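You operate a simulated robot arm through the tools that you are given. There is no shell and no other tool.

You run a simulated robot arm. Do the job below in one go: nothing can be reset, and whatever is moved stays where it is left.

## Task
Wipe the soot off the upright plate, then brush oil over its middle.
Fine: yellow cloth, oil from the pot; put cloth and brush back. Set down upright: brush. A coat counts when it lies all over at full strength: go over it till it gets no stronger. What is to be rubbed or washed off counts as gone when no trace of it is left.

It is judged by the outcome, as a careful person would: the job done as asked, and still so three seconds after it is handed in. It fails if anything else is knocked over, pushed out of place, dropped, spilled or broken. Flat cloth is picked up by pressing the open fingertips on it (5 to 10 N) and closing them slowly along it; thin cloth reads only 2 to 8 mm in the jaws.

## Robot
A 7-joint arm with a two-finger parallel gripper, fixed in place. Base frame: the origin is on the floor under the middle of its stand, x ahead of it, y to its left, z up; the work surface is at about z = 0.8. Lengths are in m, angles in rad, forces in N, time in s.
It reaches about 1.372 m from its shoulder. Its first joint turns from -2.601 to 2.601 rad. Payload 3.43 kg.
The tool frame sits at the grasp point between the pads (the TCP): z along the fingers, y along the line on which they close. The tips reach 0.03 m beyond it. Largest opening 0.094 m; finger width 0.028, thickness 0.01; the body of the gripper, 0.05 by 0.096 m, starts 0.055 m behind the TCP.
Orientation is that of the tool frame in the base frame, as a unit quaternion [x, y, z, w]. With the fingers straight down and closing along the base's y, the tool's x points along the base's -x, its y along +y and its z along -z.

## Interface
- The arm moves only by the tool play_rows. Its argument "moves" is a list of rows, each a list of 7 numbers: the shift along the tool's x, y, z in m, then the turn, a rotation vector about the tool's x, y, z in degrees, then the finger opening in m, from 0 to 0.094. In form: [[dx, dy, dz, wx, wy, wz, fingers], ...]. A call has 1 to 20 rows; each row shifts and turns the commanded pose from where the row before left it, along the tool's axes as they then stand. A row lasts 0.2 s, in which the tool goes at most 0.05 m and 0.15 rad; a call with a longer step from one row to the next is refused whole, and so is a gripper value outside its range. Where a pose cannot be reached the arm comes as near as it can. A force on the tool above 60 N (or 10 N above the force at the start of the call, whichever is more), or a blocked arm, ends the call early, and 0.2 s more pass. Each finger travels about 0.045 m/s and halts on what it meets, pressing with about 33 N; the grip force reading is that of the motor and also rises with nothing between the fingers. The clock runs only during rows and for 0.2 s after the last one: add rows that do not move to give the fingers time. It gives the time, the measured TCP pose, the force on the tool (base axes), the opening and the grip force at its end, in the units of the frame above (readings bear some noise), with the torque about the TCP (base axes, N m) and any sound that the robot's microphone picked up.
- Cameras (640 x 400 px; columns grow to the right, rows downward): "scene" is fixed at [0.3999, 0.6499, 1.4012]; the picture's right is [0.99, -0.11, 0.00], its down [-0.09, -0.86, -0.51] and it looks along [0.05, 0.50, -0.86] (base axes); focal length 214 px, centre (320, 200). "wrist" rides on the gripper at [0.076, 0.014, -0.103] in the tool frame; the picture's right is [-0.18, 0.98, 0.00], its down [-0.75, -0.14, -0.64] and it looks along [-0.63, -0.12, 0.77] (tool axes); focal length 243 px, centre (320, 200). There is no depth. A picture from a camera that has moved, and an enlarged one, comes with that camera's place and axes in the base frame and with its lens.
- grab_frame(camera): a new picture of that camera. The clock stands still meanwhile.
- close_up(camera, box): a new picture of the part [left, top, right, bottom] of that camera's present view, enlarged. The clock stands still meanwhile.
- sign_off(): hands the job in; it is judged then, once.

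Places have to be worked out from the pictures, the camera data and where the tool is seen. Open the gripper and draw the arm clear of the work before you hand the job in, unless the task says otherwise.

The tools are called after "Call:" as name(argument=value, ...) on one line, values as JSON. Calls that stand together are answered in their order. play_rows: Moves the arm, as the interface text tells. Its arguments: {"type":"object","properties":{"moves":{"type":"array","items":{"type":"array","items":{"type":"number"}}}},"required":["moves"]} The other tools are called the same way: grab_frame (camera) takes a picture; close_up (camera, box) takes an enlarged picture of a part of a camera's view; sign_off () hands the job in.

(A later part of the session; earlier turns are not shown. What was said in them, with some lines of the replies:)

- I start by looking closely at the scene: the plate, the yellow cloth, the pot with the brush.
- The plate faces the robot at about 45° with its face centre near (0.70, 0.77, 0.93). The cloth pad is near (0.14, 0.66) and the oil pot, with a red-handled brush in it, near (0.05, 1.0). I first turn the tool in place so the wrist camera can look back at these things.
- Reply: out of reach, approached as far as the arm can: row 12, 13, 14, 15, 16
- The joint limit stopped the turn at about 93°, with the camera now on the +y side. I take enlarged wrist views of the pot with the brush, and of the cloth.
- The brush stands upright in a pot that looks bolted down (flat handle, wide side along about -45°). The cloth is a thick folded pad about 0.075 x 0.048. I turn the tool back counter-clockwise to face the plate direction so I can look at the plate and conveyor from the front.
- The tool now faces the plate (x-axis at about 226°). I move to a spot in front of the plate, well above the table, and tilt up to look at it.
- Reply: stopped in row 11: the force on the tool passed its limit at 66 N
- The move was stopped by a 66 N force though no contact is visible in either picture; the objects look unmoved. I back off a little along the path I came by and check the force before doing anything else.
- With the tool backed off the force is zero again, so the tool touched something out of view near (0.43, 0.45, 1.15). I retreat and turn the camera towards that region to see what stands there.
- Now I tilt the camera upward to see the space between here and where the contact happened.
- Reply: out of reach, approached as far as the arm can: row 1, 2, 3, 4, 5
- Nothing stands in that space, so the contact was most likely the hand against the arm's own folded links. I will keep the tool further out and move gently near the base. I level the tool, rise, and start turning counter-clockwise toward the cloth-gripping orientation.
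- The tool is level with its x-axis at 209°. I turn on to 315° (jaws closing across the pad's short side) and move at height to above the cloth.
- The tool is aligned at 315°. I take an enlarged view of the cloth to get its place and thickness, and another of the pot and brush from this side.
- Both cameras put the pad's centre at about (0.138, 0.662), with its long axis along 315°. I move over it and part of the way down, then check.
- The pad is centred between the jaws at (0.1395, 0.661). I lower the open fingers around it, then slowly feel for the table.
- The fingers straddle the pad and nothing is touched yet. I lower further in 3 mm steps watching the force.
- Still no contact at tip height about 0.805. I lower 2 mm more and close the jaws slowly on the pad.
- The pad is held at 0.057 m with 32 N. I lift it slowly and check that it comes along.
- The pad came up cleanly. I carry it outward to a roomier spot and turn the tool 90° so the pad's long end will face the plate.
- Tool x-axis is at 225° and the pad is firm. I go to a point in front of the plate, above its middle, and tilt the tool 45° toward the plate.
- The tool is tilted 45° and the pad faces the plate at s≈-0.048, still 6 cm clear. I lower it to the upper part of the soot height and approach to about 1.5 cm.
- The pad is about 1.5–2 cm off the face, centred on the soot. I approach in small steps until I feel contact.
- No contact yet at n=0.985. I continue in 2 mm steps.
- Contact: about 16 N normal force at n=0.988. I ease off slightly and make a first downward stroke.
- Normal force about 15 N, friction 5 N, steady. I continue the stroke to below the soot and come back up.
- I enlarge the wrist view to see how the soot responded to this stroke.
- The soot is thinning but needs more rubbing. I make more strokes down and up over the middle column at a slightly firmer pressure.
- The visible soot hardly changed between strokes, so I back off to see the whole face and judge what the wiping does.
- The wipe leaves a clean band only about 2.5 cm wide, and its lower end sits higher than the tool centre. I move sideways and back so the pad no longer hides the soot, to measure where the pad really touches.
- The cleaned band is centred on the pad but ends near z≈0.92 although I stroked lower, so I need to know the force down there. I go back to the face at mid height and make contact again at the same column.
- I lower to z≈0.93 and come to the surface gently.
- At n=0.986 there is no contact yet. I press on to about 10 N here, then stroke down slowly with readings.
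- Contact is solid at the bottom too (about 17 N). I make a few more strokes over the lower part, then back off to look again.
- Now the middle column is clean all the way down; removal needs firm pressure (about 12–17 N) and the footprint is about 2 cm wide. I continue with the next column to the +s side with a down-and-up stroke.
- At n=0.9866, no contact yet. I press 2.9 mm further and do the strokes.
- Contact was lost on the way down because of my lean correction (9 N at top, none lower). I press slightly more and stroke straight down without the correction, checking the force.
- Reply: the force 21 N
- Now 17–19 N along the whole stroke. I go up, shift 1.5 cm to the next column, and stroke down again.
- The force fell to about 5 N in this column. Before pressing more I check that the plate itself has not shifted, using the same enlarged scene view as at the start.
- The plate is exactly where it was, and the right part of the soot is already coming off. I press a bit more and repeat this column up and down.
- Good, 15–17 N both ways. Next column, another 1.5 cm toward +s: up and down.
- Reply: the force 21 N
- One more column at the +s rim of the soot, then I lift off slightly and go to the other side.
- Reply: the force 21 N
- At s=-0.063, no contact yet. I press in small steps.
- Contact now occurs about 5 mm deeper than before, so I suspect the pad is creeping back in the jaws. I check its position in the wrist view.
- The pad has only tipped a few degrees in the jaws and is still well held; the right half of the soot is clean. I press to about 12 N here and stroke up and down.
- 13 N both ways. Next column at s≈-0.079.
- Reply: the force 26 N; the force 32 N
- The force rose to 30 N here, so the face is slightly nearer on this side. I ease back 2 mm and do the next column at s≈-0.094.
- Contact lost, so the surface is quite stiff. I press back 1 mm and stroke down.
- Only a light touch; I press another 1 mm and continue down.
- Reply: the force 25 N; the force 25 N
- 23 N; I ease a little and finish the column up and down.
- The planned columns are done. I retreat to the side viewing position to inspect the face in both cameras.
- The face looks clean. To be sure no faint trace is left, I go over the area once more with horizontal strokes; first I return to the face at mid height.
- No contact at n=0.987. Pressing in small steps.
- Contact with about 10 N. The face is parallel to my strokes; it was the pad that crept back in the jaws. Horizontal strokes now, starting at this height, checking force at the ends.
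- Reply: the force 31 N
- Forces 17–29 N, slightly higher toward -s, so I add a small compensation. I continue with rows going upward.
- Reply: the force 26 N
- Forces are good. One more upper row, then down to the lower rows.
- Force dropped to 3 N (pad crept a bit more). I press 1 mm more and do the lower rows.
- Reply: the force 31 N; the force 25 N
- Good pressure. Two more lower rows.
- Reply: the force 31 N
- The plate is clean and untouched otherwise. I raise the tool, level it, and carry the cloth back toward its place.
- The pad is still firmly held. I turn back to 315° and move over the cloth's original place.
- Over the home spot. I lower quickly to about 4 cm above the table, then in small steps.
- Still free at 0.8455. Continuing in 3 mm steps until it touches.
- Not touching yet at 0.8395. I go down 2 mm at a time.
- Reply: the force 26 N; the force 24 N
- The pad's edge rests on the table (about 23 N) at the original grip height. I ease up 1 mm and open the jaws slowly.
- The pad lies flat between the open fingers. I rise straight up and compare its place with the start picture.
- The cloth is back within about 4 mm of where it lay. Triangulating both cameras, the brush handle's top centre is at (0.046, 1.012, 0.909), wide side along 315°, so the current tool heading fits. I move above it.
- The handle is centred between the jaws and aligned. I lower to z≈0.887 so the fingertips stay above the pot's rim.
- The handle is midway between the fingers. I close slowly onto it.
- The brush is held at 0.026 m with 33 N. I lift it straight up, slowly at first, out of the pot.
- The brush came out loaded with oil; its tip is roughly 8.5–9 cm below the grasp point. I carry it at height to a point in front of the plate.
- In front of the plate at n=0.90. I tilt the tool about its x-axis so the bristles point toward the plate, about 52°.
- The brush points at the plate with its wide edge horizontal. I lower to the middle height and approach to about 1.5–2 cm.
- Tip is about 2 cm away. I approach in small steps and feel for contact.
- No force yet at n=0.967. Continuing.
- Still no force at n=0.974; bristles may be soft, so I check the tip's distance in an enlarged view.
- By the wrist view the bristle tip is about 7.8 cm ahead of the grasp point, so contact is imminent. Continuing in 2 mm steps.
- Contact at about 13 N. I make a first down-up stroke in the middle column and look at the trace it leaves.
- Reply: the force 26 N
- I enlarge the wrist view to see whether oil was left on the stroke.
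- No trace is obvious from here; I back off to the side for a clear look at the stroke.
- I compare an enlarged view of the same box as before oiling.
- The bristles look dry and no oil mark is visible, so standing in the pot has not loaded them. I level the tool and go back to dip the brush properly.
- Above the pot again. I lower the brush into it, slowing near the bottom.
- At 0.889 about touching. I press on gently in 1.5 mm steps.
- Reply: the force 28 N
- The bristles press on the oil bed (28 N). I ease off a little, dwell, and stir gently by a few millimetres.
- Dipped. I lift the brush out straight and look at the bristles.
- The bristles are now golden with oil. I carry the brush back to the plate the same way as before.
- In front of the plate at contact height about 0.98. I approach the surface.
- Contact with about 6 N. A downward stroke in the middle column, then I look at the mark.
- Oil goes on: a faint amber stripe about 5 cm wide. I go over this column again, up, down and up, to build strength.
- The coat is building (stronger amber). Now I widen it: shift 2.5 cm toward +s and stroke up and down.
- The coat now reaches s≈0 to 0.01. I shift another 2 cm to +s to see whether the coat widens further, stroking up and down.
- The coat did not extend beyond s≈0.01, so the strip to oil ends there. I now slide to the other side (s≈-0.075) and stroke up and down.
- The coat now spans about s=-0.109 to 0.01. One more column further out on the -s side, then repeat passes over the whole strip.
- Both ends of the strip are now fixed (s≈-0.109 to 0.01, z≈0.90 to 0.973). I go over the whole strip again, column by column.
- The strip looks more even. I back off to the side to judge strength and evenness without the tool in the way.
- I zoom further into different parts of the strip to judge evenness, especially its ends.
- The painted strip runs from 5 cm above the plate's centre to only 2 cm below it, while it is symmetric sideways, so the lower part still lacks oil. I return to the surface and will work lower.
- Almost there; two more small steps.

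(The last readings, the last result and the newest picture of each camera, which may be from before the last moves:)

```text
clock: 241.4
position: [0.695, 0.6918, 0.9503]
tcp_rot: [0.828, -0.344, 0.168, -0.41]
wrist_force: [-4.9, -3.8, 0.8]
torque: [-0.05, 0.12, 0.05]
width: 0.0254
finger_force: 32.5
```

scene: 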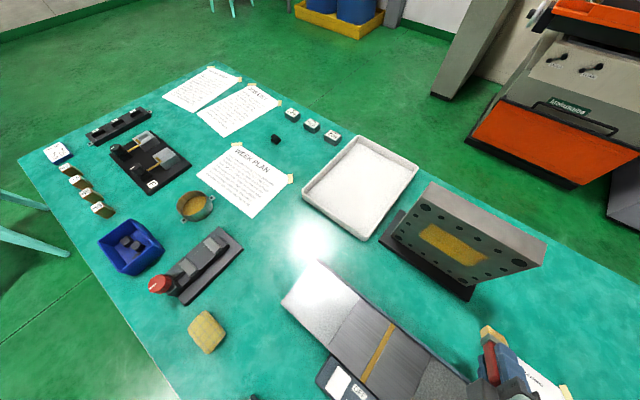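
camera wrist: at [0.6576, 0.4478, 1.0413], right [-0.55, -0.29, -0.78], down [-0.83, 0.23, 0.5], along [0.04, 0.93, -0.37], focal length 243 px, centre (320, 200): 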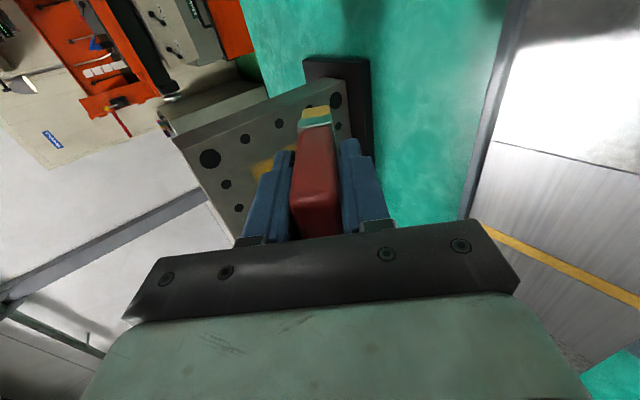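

Contact 6 N at s≈0. I stroke down past the previous lower limit, watching for the base.

Call:
play_rows(moves=[[0, 0.0097, 0.0079, 0, 0, 0, 0.006], [0, 0.0099, 0.0076, 0, 0, 0, 0.006], [0, 0.0099, 0.0076, 0, 0, 0, 0.006], [0, 0.0099, 0.0076, 0, 0, 0, 0.006]])

Call:
play_rows(moves=[[0, 0.0056, 0.0043, 0, 0, 0, 0.006], [0, 0.0056, 0.0043, 0, 0, 0, 0.006], [0, 0, 0, 0, 0, 0, 0.006]])

Call:
close_up(camera="scene", box=[395, 200, 515, 275])

Call:
grab_frame(camera="wrist")

```text
clock: 242.4
position: [0.6932, 0.6916, 0.8997]
tcp_rot: [0.827, -0.344, 0.169, -0.41]
wrist_force: [-6.7, -7.2, 2.0]
torque: [-0.14, 0.16, -0.02]
width: 0.0255
finger_force: 32.9
```

```text
clock: 243.2
position: [0.6939, 0.6937, 0.8857]
tcp_rot: [0.828, -0.344, 0.169, -0.409]
wrist_force: [-9.1, -9.9, 3.8]
torque: [-0.2, 0.17, -0.01]
width: 0.0258
finger_force: 32.8
```

```text
5.33 times, centred on (455, 238) of scene
camera zoom: at [0.3999, 0.6499, 1.4012], right [0.99, -0.11, 0.0], down [-0.09, -0.86, -0.51], along [0.05, 0.5, -0.86], focal length 1144 px, centre (-400, 0)
```

zoom: 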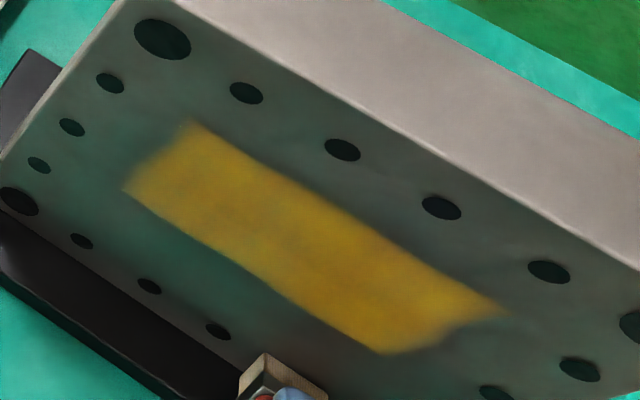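

```text
taken
camera wrist: at [0.6845, 0.5758, 0.9378], right [-0.55, -0.29, -0.78], down [-0.83, 0.23, 0.5], along [0.04, 0.93, -0.37], focal length 243 px, centre (320, 200)
```

wrist: 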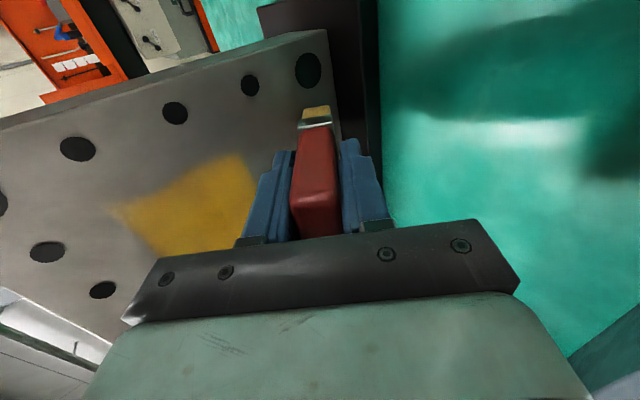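

The brush clearly passed lower (tip at z≈0.845) without any further mark, so the strip's extent is set: it is centred where the soot was. I check the bristles' colour for remaining oil.

Call:
close_up(camera="wrist", box=[270, 80, 370, 150])

Call:
close_up(camera="wrist", box=[90, 130, 270, 260])

```text
5.71 times, centred on (320, 115) of wrist
camera zoom: at [0.6845, 0.5758, 0.9378], right [-0.55, -0.29, -0.78], down [-0.83, 0.23, 0.5], along [0.04, 0.93, -0.37], focal length 1386 px, centre (320, 686)
```

zoom: 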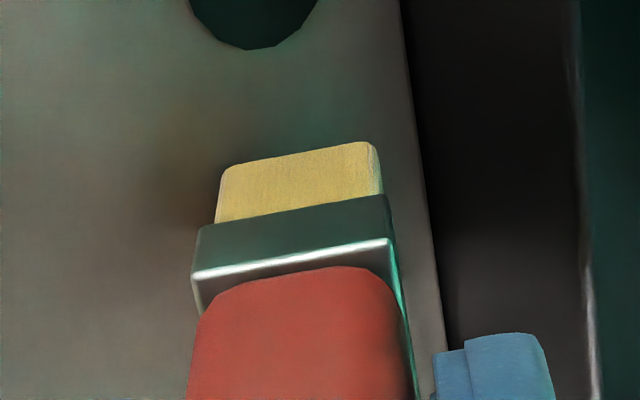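

```text
3.08 times, centred on (180, 195) of wrist
camera zoom: at [0.6845, 0.5758, 0.9378], right [-0.55, -0.29, -0.78], down [-0.83, 0.23, 0.5], along [0.04, 0.93, -0.37], focal length 746 px, centre (751, 215)
```

zoom: 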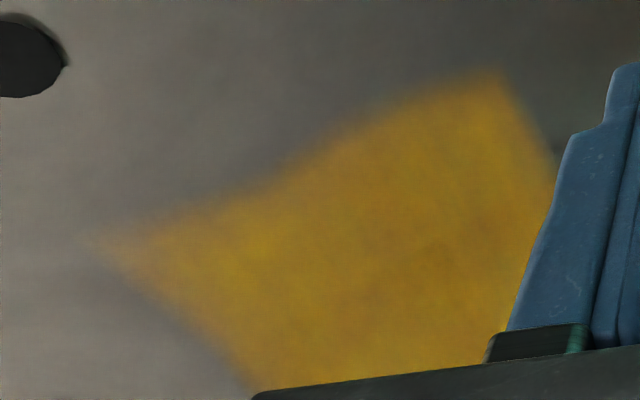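

The bristles still carry oil. I go over the strip with horizontal strokes too, running past both ends, to bring everything including the edges to full strength.

Call:
play_rows(moves=[[0, -0.0092, -0.00705, 0, 0, 0, 0.006], [0, -0.0092, -0.00705, 0, 0, 0, 0.006], [0, -0.0092, -0.00705, 0, 0, 0, 0.006], [0, -0.0092, -0.00705, 0, 0, 0, 0.006], [-0.02, 0, 0, 0, 0, 0, 0.006], [-0.02, 0, 0, 0, 0, 0, 0.006], [-0.02, 0, 0, 0, 0, 0, 0.006], [-0.02, 0, 0, 0, 0, 0, 0.006], [-0.02, 0, 0, 0, 0, 0, 0.006]])

Call:
play_rows(moves=[[0, -0.0119, -0.0091, 0, 0, 0, 0.006], [0.02, 0, 0, 0, 0, 0, 0.006], [0.02, 0, 0, 0, 0, 0, 0.006], [0.02, 0, 0, 0, 0, 0, 0.006], [0.02, 0, 0, 0, 0, 0, 0.006], [0.02, 0, 0, 0, 0, 0, 0.006], [0, -0.0119, -0.0091, 0, 0, 0, 0.006], [-0.02, 0, 0, 0, 0, 0, 0.006], [-0.02, 0, 0, 0, 0, 0, 0.006], [-0.02, 0, 0, 0, 0, 0, 0.006], [-0.02, 0, 0, 0, 0, 0, 0.006], [-0.02, 0, 0, 0, 0, 0, 0.006]])

Call:
play_rows(moves=[[0, -0.0119, -0.0091, 0, 0, 0, 0.006], [0.02, 0, 0, 0, 0, 0, 0.006], [0.02, 0, 0, 0, 0, 0, 0.006], [0.02, 0, 0, 0, 0, 0, 0.006], [0.02, 0, 0, 0, 0, 0, 0.006], [0.02, 0, 0, 0, 0, 0, 0.006], [0, -0.0119, -0.0091, 0, 0, 0, 0.006], [-0.02, 0, 0, 0, 0, 0, 0.006], [-0.02, 0, 0, 0, 0, 0, 0.006], [-0.02, 0, 0, 0, 0, 0, 0.006], [-0.02, 0, 0, 0, 0, 0, 0.006], [-0.02, 0, 0, 0, 0, 0, 0.006]])

Call:
close_up(camera="scene", box=[395, 200, 515, 275])

```text
clock: 245.2
position: [0.6227, 0.765, 0.9311]
tcp_rot: [0.828, -0.344, 0.169, -0.409]
wrist_force: [-11.4, -19.0, -0.3]
torque: [-0.67, 0.44, -0.29]
width: 0.0258
finger_force: 32.9
```

```text
clock: 247.8
position: [0.6238, 0.763, 0.9612]
tcp_rot: [0.827, -0.344, 0.169, -0.411]
wrist_force: [-6.5, -10.7, -0.5]
torque: [-0.4, 0.22, -0.14]
width: 0.0258
finger_force: 33.2
```

```text
clock: 250.4
position: [0.6224, 0.7652, 0.9928]
tcp_rot: [0.827, -0.344, 0.17, -0.41]
wrist_force: [-9.2, -14.1, -0.4]
torque: [-0.51, 0.34, -0.21]
width: 0.0258
finger_force: 33.5
```

```text
5.33 times, centred on (455, 238) of scene
camera zoom: at [0.3999, 0.6499, 1.4012], right [0.99, -0.11, 0.0], down [-0.09, -0.86, -0.51], along [0.05, 0.5, -0.86], focal length 1144 px, centre (-400, 0)
```

zoom: 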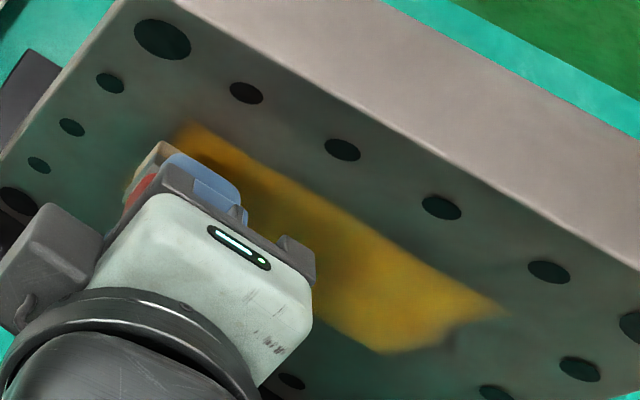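

Two more horizontal rows at the top of the strip, then I back off to compare the coat.

Call:
play_rows(moves=[[0, -0.0119, -0.0091, 0, 0, 0, 0.006], [0.02, 0, 0, 0, 0, 0, 0.006], [0.02, 0, 0, 0, 0, 0, 0.006], [0.02, 0, 0, 0, 0, 0, 0.006], [0.02, 0, 0, 0, 0, 0, 0.006], [0.02, 0, 0, 0, 0, 0, 0.006], [0, -0.0095, -0.0073, 0, 0, 0, 0.006], [-0.02, 0, 0, 0, 0, 0, 0.006], [-0.02, 0, 0, 0, 0, 0, 0.006], [-0.02, 0, 0, 0, 0, 0, 0.006], [-0.02, 0, 0, 0, 0, 0, 0.006], [-0.02, 0, 0, 0, 0, 0, 0.006]])

Call:
play_rows(moves=[[0, 0.0122, -0.0159, 0, 0, 0, 0.006], [0.03, 0.0182, -0.0239, 0, 0, 0, 0.006], [0.035, 0.0122, -0.0239, 0, 0, 0, 0.006], [0.04, 0.005, -0.015, 0, 0, 0, 0.006], [0.04, 0.005, -0.015, 0, 0, 0, 0.006], [0.03, 0, -0.02, 0, 0, 0, 0.006], [0, 0, 0, 0, 0, 0, 0.006]])

Call:
close_up(camera="scene", box=[412, 215, 460, 245])

Call:
close_up(camera="scene", box=[448, 238, 496, 268])

Call:
close_up(camera="scene", box=[410, 212, 500, 270])

Call:
grab_frame(camera="wrist")

```text
clock: 253.0
position: [0.6237, 0.764, 1.0185]
tcp_rot: [0.828, -0.344, 0.169, -0.41]
wrist_force: [-7.4, -11.5, 0.2]
torque: [-0.4, 0.27, -0.19]
width: 0.0261
finger_force: 33.1
```

```text
clock: 254.6
position: [0.6593, 0.5537, 1.0487]
tcp_rot: [0.827, -0.344, 0.169, -0.41]
wrist_force: [0.1, -0.2, 0.0]
torque: [0.02, 0.05, 0.03]
width: 0.0256
finger_force: 33.1
```

```text
13.33 times, centred on (436, 230) of scene
camera zoom: at [0.3999, 0.6499, 1.4012], right [0.99, -0.11, 0.0], down [-0.09, -0.86, -0.51], along [0.05, 0.5, -0.86], focal length 2860 px, centre (-1227, -200)
```

zoom: 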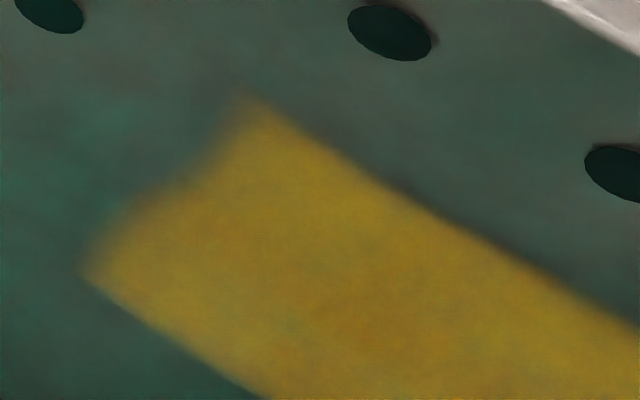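

```text
13.33 times, centred on (472, 253) of scene
camera zoom: at [0.3999, 0.6499, 1.4012], right [0.99, -0.11, 0.0], down [-0.09, -0.86, -0.51], along [0.05, 0.5, -0.86], focal length 2860 px, centre (-1707, -507)
```

zoom: 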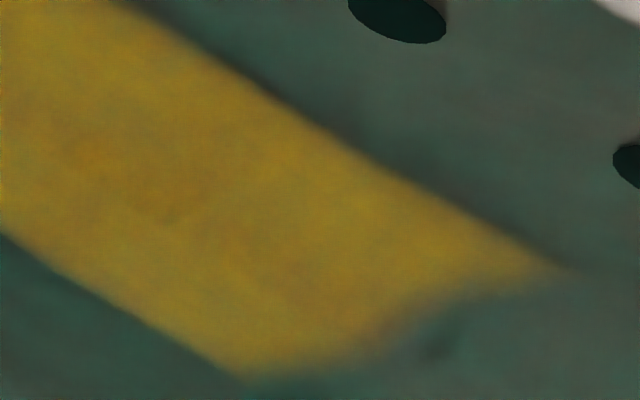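

```text
6.90 times, centred on (455, 241) of scene
camera zoom: at [0.3999, 0.6499, 1.4012], right [0.99, -0.11, 0.0], down [-0.09, -0.86, -0.51], along [0.05, 0.5, -0.86], focal length 1479 px, centre (-611, -83)
```

zoom: 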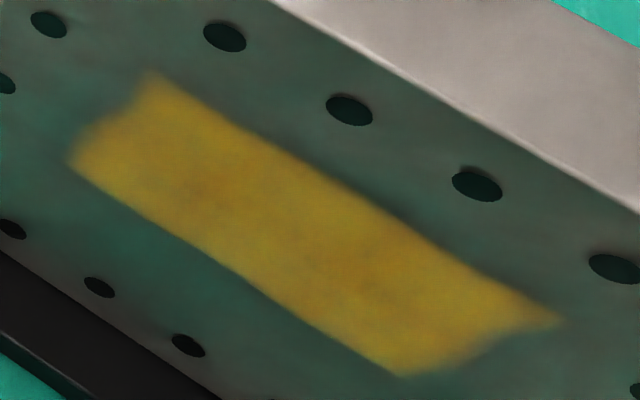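

```text
taken
camera wrist: at [0.6507, 0.4361, 1.1004], right [-0.55, -0.29, -0.78], down [-0.83, 0.23, 0.5], along [0.04, 0.93, -0.37], focal length 243 px, centre (320, 200)
```

wrist: 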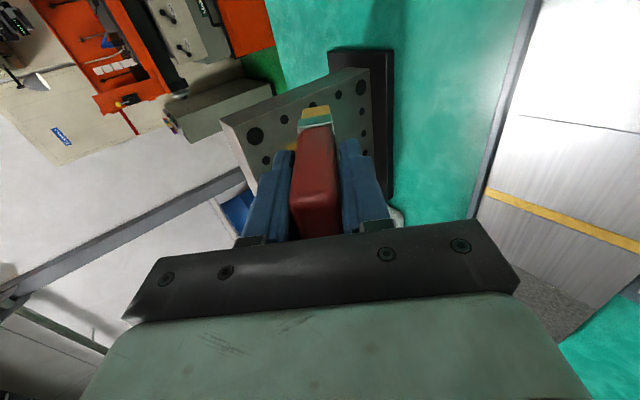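

Nothing changed with the extra passes: same extent and strength. I still want to be sure the brush hadn't simply run dry, so I go back to the pot and compare the bristles' colour at the same pose as after dipping.

Call:
play_rows(moves=[[0, -0.0318, -0.0243, 0, 0, 0, 0.006], [0, -0.0318, -0.0243, 0, 0, 0, 0.006], [0, 0, 0, -7.5, 0, 0, 0.006], [0, 0, 0, -7.5, 0, 0, 0.006], [0, 0, 0, -7.5, 0, 0, 0.006], [0, 0, 0, -7.5, 0, 0, 0.006], [0, 0, 0, -7.5, 0, 0, 0.006], [0, 0, 0, -7.5, 0, 0, 0.006], [0, 0, 0, -7.5, 0, 0, 0.006], [0, 0, 0, 0, 0, 0, 0.006]])

```text
clock: 256.8
position: [0.6616, 0.554, 1.125]
tcp_rot: [0.923, -0.384, -0.001, 0.0]
wrist_force: [-0.1, -0.2, -0.6]
torque: [0.0, 0.01, -0.03]
width: 0.0255
finger_force: 33.1
```

Level again. I travel back above the pot.

Call:
play_rows(moves=[[-0.0445, 0.0066, 0.0012, 0, 0, 0, 0.006], [-0.0445, 0.0066, 0.0012, 0, 0, 0, 0.006], [-0.0445, 0.0066, 0.0012, 0, 0, 0, 0.006], [-0.0445, 0.0066, 0.0012, 0, 0, 0, 0.006], [-0.0445, 0.0066, 0.0012, 0, 0, 0, 0.006], [-0.0445, 0.0066, 0.0012, 0, 0, 0, 0.006], [-0.0445, 0.0066, 0.0012, 0, 0, 0, 0.006], [-0.0445, 0.0066, 0.0012, 0, 0, 0, 0.006], [-0.0445, 0.0066, 0.0012, 0, 0, 0, 0.006], [-0.0445, 0.0066, 0.0012, 0, 0, 0, 0.006], [-0.0445, 0.0066, 0.0012, 0, 0, 0, 0.006], [-0.0445, 0.0066, 0.0012, 0, 0, 0, 0.006], [-0.0445, 0.0066, 0.0012, 0, 0, 0, 0.006], [-0.0445, 0.0066, 0.0012, 0, 0, 0, 0.006], [-0.0445, 0.0066, 0.0012, 0, 0, 0, 0.006], [-0.0445, 0.0066, 0.0012, 0, 0, 0, 0.006], [-0.0445, 0.0066, 0.0012, 0, 0, 0, 0.006], [0, 0, 0, 0, 0, 0, 0.006]])

Call:
close_up(camera="scene", box=[90, 95, 218, 175])

Call:
close_up(camera="wrist", box=[260, 20, 380, 140])

Call:
close_up(camera="scene", box=[395, 185, 555, 285])

```text
clock: 260.6
position: [0.0491, 1.0117, 1.1062]
tcp_rot: [0.923, -0.384, 0.0, -0.001]
wrist_force: [-0.2, -0.1, -0.4]
torque: [0.02, 0.03, 0.01]
width: 0.0257
finger_force: 33.0
```

```text
5.00 times, centred on (154, 135) of scene
camera zoom: at [0.3999, 0.6499, 1.4012], right [0.99, -0.11, 0.0], down [-0.09, -0.86, -0.51], along [0.05, 0.5, -0.86], focal length 1072 px, centre (1150, 525)
```

zoom: 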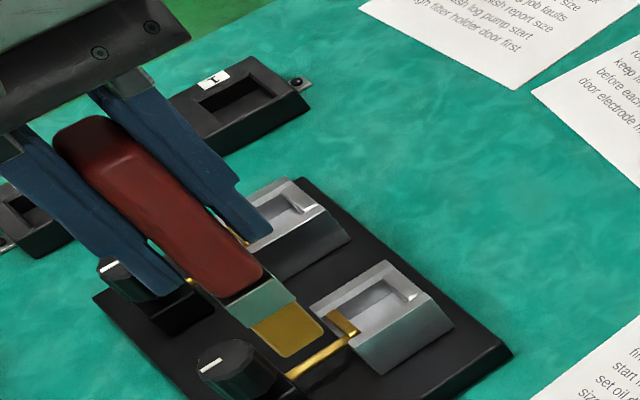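

```text
3.33 times, centred on (320, 80) of wrist
camera zoom: at [0.0924, 0.9467, 1.2102], right [-0.83, -0.56, 0.0], down [-0.43, 0.63, 0.64], along [-0.36, 0.53, -0.77], focal length 809 px, centre (320, 600)
```

zoom: 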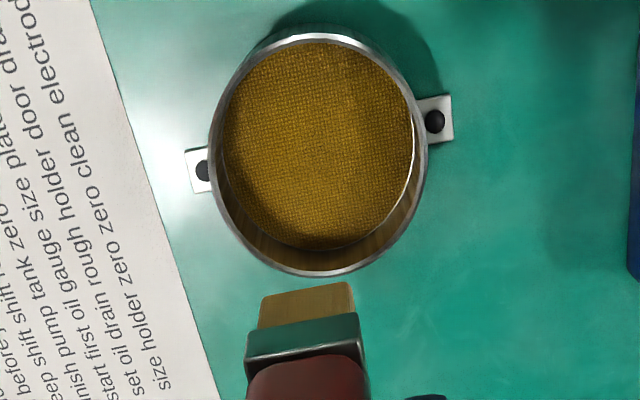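

```text
4.00 times, centred on (475, 235) of scene
camera zoom: at [0.3999, 0.6499, 1.4012], right [0.99, -0.11, 0.0], down [-0.09, -0.86, -0.51], along [0.05, 0.5, -0.86], focal length 858 px, centre (-300, 60)
```

zoom: 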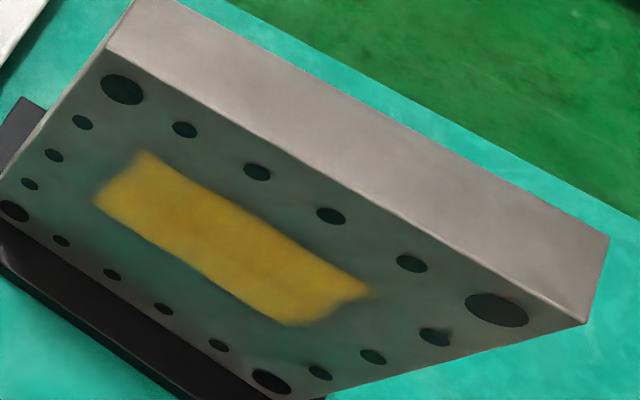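

The bristles are still golden, so the coat had stopped growing because it was saturated. I look very closely at the two ends of the strip, where I noticed small notches.

Call:
close_up(camera="scene", box=[468, 254, 492, 269])

Call:
close_up(camera="scene", box=[414, 220, 438, 235])

```text
16.00 times, centred on (480, 262) of scene
camera zoom: at [0.3999, 0.6499, 1.4012], right [0.99, -0.11, 0.0], down [-0.09, -0.86, -0.51], along [0.05, 0.5, -0.86], focal length 3432 px, centre (-2240, -784)
```

zoom: 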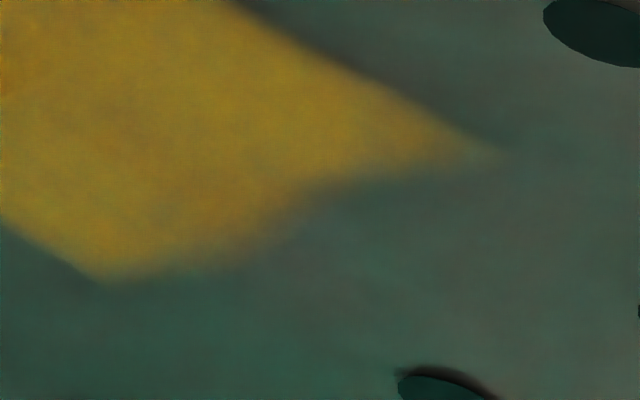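

```text
16.00 times, centred on (426, 228) of scene
camera zoom: at [0.3999, 0.6499, 1.4012], right [0.99, -0.11, 0.0], down [-0.09, -0.86, -0.51], along [0.05, 0.5, -0.86], focal length 3432 px, centre (-1376, -240)
```

zoom: 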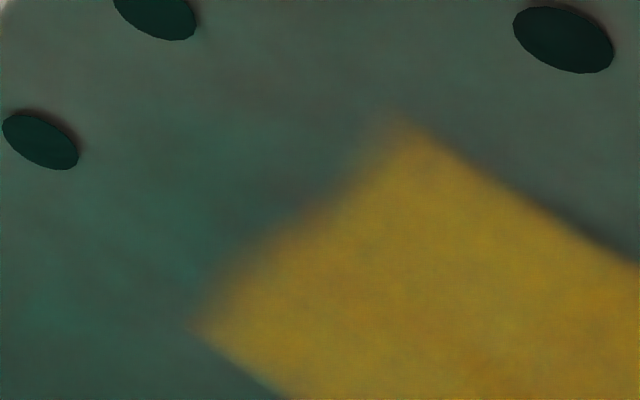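

On closer look both ends are straight within a pixel, just soft-edged, so the coat is complete. Now I return the brush: lower it into the pot at the spot it came from.

Call:
play_rows(moves=[[0, 0, 0.03, 0, 0, 0, 0.006], [0, 0, 0.035, 0, 0, 0, 0.006], [0, 0, 0.035, 0, 0, 0, 0.006], [0, 0, 0.035, 0, 0, 0, 0.006], [0, 0, 0.03, 0, 0, 0, 0.006], [0, 0, 0.02, 0, 0, 0, 0.006], [0, 0, 0.015, 0, 0, 0, 0.006], [0, 0, 0.008, 0, 0, 0, 0.006], [0, 0, 0.004, 0, 0, 0, 0.006], [0, 0, 0, 0, 0, 0, 0.006]])

Call:
close_up(camera="scene", box=[150, 170, 246, 230])

```text
clock: 262.8
position: [0.0488, 1.0107, 0.8935]
tcp_rot: [0.923, -0.384, 0.0, -0.001]
wrist_force: [0.3, -0.6, -1.6]
torque: [-0.01, -0.04, 0.0]
width: 0.0258
finger_force: 33.4
```

```text
6.67 times, centred on (198, 200) of scene
camera zoom: at [0.3999, 0.6499, 1.4012], right [0.99, -0.11, 0.0], down [-0.09, -0.86, -0.51], along [0.05, 0.5, -0.86], focal length 1430 px, centre (1133, 200)
```

zoom: 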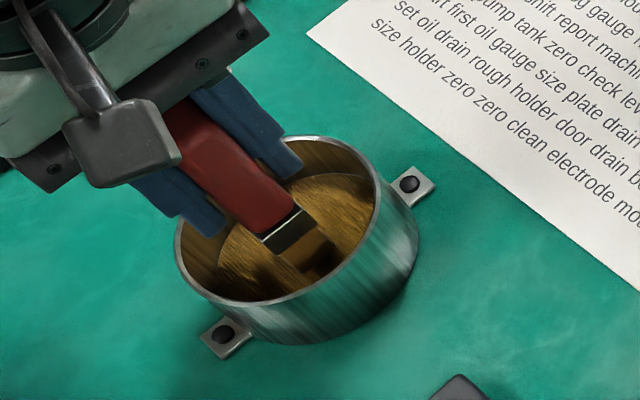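

The brush is inside the pot, centred. I lower the last millimetres gently until it stands.

Call:
play_rows(moves=[[0, 0, 0.003, 0, 0, 0, 0.006], [0, 0, 0.0015, 0, 0, 0, 0.006], [0, 0, 0, 0, 0, 0, 0.006]])

Call:
play_rows(moves=[[0, 0, 0.001, 0, 0, 0, 0.006], [0, 0, 0, 0, 0, 0, 0.006]])

```text
clock: 263.6
position: [0.0474, 1.0123, 0.89]
tcp_rot: [0.923, -0.384, 0.0, -0.001]
wrist_force: [-0.3, -0.7, -1.4]
torque: [-0.03, 0.01, 0.02]
width: 0.0256
finger_force: 33.2
```

```text
clock: 264.2
position: [0.0478, 1.0095, 0.8901]
tcp_rot: [0.923, -0.384, -0.001, -0.001]
wrist_force: [-0.6, 0.0, -0.3]
torque: [-0.03, -0.03, 0.05]
width: 0.0255
finger_force: 33.2
```

Call:
play_rows(moves=[[0, 0, 0.001, 0, 0, 0, 0.006], [0, 0, 0, 0, 0, 0, 0.006]])

Call:
play_rows(moves=[[0, 0, 0.001, 0, 0, 0, 0.006], [0, 0, 0, 0, 0, 0, 0.006]])

```text
clock: 264.8
position: [0.0471, 1.0118, 0.8873]
tcp_rot: [0.924, -0.383, -0.001, -0.001]
wrist_force: [-0.6, -1.0, -0.1]
torque: [-0.02, 0.0, 0.0]
width: 0.0255
finger_force: 33.1
```

```text
clock: 265.4
position: [0.0477, 1.0096, 0.8874]
tcp_rot: [0.924, -0.383, -0.001, -0.001]
wrist_force: [-0.8, -0.2, 0.1]
torque: [-0.01, 0.01, -0.01]
width: 0.0256
finger_force: 33.1
```

Not standing yet (the handle slid a touch in the jaws during brushing). Continuing 1 mm at a time.

Call:
play_rows(moves=[[0, 0, 0.001, 0, 0, 0, 0.006], [0, 0, 0, 0, 0, 0, 0.006]])

Call:
play_rows(moves=[[0, 0, 0.001, 0, 0, 0, 0.006], [0, 0, 0, 0, 0, 0, 0.006]])

```text
clock: 266.0
position: [0.0476, 1.0105, 0.8863]
tcp_rot: [0.924, -0.383, 0.0, 0.0]
wrist_force: [0.9, -0.3, 2.2]
torque: [-0.05, -0.06, 0.02]
width: 0.0253
finger_force: 33.1
```

```text
clock: 266.6
position: [0.0482, 1.0103, 0.8846]
tcp_rot: [0.924, -0.383, 0.0, -0.002]
wrist_force: [1.1, 0.4, 15.1]
torque: [-0.13, -0.13, 0.01]
width: 0.0255
finger_force: 33.2
```

It stands with 15 N on it. I ease off to a light load and open the jaws slowly.

Call:
play_rows(moves=[[0, 0, -0.0007, 0, 0, 0, 0.006], [0, 0, 0, 0, 0, 0, 0.02], [0, 0, 0, 0, 0, 0, 0.0265], [0, 0, 0, 0, 0, 0, 0.028], [0, 0, 0, 0, 0, 0, 0.03], [0, 0, 0, 0, 0, 0, 0.034], [0, 0, 0, 0, 0, 0, 0.04], [0, 0, 0, 0, 0, 0, 0.048], [0, 0, 0, 0, 0, 0, 0.058], [0, 0, 0, 0, 0, 0, 0.07], [0, 0, 0, 0, 0, 0, 0.082], [0, 0, 0, 0, 0, 0, 0.094], [0, 0, 0, 0, 0, 0, 0.094]])

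Call:
close_up(camera="scene", box=[150, 170, 246, 230])

Call:
grab_frame(camera="wrist")

```text
clock: 269.4
position: [0.0473, 1.0104, 0.886]
tcp_rot: [0.923, -0.384, -0.001, -0.001]
wrist_force: [-0.8, -0.6, -0.3]
torque: [0.02, 0.01, 0.0]
width: 0.094
finger_force: 0.1
```

```text
6.67 times, centred on (198, 200) of scene
camera zoom: at [0.3999, 0.6499, 1.4012], right [0.99, -0.11, 0.0], down [-0.09, -0.86, -0.51], along [0.05, 0.5, -0.86], focal length 1430 px, centre (1133, 200)
```

zoom: 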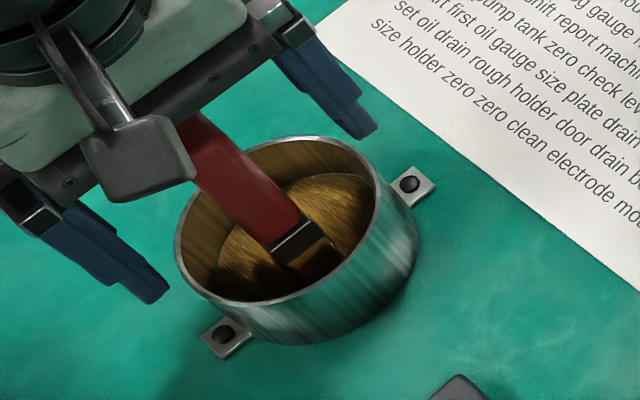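

```text
taken
camera wrist: at [0.0921, 0.9467, 0.9882], right [-0.83, -0.56, 0.0], down [-0.43, 0.63, 0.64], along [-0.36, 0.53, -0.77], focal length 243 px, centre (320, 200)
```

wrist: 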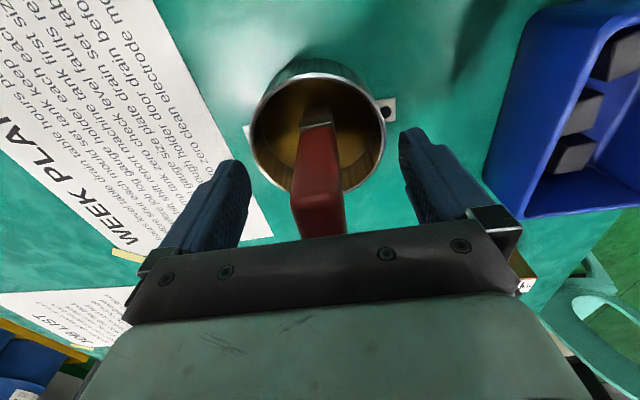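

The brush stands upright in the pot as at the start. I rise straight up, clear of it.

Call:
play_rows(moves=[[0, 0, -0.005, 0, 0, 0, 0.094], [0, 0, -0.015, 0, 0, 0, 0.094], [0, 0, -0.025, 0, 0, 0, 0.094], [0, 0, -0.03, 0, 0, 0, 0.094], [0, 0, -0.035, 0, 0, 0, 0.094], [0, 0, -0.035, 0, 0, 0, 0.094], [0, 0, -0.035, 0, 0, 0, 0.094], [0, 0, -0.035, 0, 0, 0, 0.094], [0, 0, -0.035, 0, 0, 0, 0.094], [0, 0, 0, 0, 0, 0, 0.094]])

Call:
close_up(camera="scene", box=[155, 165, 255, 227])

Call:
grab_frame(camera="scene")

Call:
close_up(camera="wrist", box=[260, 20, 380, 140])

```text
clock: 271.6
position: [0.0478, 1.0105, 1.1345]
tcp_rot: [0.923, -0.384, -0.001, 0.0]
wrist_force: [0.2, -0.2, 0.5]
torque: [0.0, -0.02, 0.01]
width: 0.094
finger_force: 0.0
```

```text
6.40 times, centred on (205, 196) of scene
camera zoom: at [0.3999, 0.6499, 1.4012], right [0.99, -0.11, 0.0], down [-0.09, -0.86, -0.51], along [0.05, 0.5, -0.86], focal length 1373 px, centre (1056, 226)
```

zoom: 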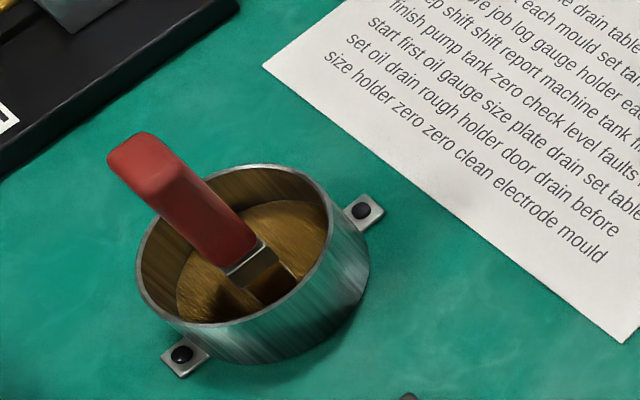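

```text
taken
```

scene: 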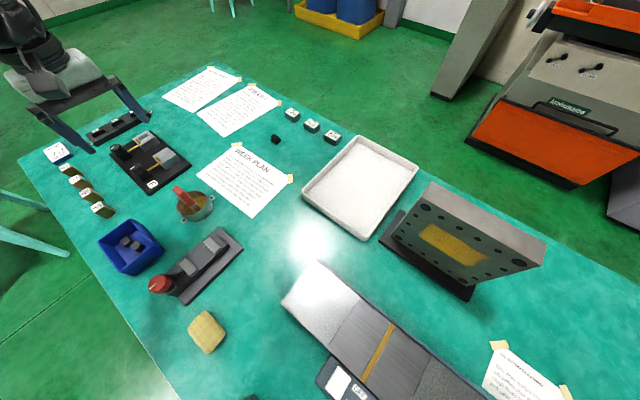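

```text
3.33 times, centred on (320, 80) of wrist
camera zoom: at [0.0918, 0.9462, 1.2383], right [-0.83, -0.56, 0.0], down [-0.43, 0.63, 0.64], along [-0.36, 0.53, -0.77], focal length 809 px, centre (320, 600)
```

zoom: 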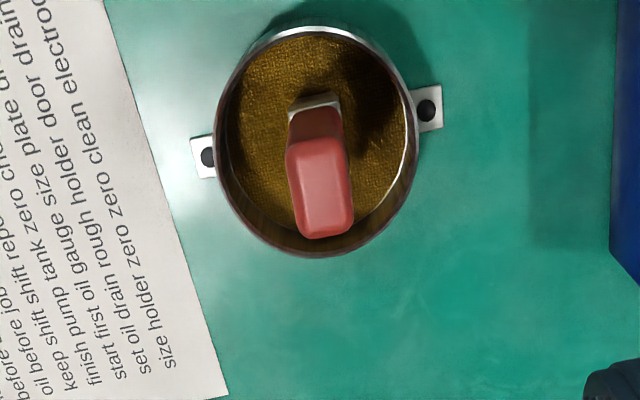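

The brush stands upright, the cloth is back, the plate is clean with an even oil strip, and nothing else moved. I draw the open gripper clear of the work and take a last look.

Call:
play_rows(moves=[[0, 0, -0.03, 0, 0, 0, 0.094], [0.04, 0, -0.02, 0, 0, 0, 0.094], [0.04, 0, 0, 0, 0, 0, 0.094], [0.04, 0, 0, 0, 0, 0, 0.094], [0, 0, 0, 0, 0, 0, 0.094], [0, 0, 0, 0, 0, 0, 0.094]])

Call:
close_up(camera="scene", box=[370, 160, 570, 310])

Call:
grab_frame(camera="scene")

```text
clock: 273.0
position: [0.1314, 0.9262, 1.1864]
tcp_rot: [0.924, -0.383, 0.0, -0.001]
wrist_force: [0.1, 0.3, -1.1]
torque: [0.02, 0.04, 0.02]
width: 0.094
finger_force: 0.0
```

```text
2.67 times, centred on (470, 235) of scene
camera zoom: at [0.3999, 0.6499, 1.4012], right [0.99, -0.11, 0.0], down [-0.09, -0.86, -0.51], along [0.05, 0.5, -0.86], focal length 572 px, centre (-80, 107)
```

zoom: 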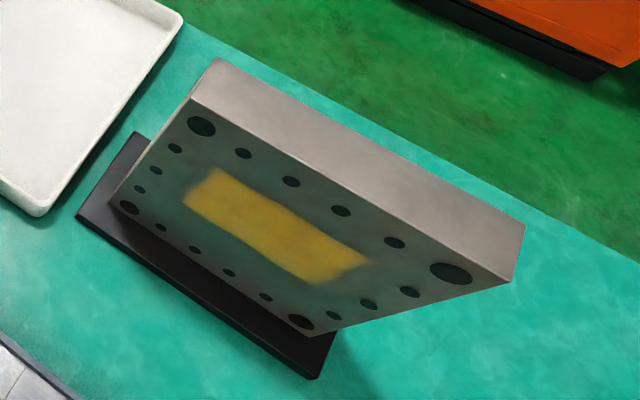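

```text
taken
```

scene: 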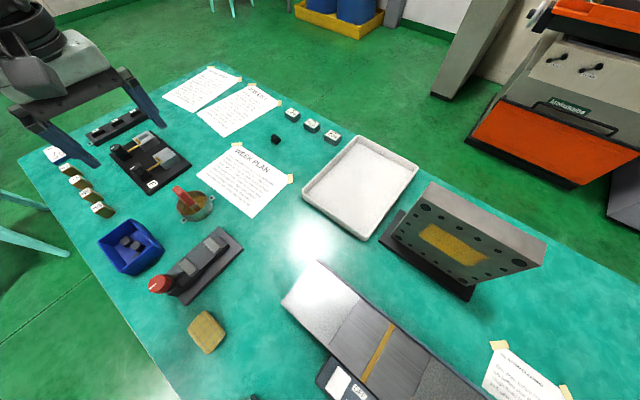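

The plate is free of soot and has an even oil coat over its middle. The cloth and upright brush are back in place, and the arm is clear with the gripper open. I hand the job in.

Call:
sign_off()

```text
The job is handed in.
```

The soot is wiped off the upright plate, its middle is oiled, and the job is handed in.

- **Soot:** I wiped the plate with the yellow cloth in vertical and then horizontal strokes. No trace shows in close-up views.
- **Oil:** The brush came out of the pot dry at first, so I dipped it again and went over the middle until the coat got no stronger. It is an even strip about 12 cm wide and 7.5 cm high, centred where the soot was. Brushing past its edges left no further mark.
- **Cloth and brush:** The cloth lies flat within about 4 mm of where it started. The brush stands upright in the pot as it did at the start.
- **Contact:** Early on, a move stopped at 66 N while I was getting into position to look at the plate. I found nothing standing there, and most likely the hand touched the arm's own links. In the final pictures the plate and the other things on the table are where they were.

The gripper is open and the arm is clear of the work.
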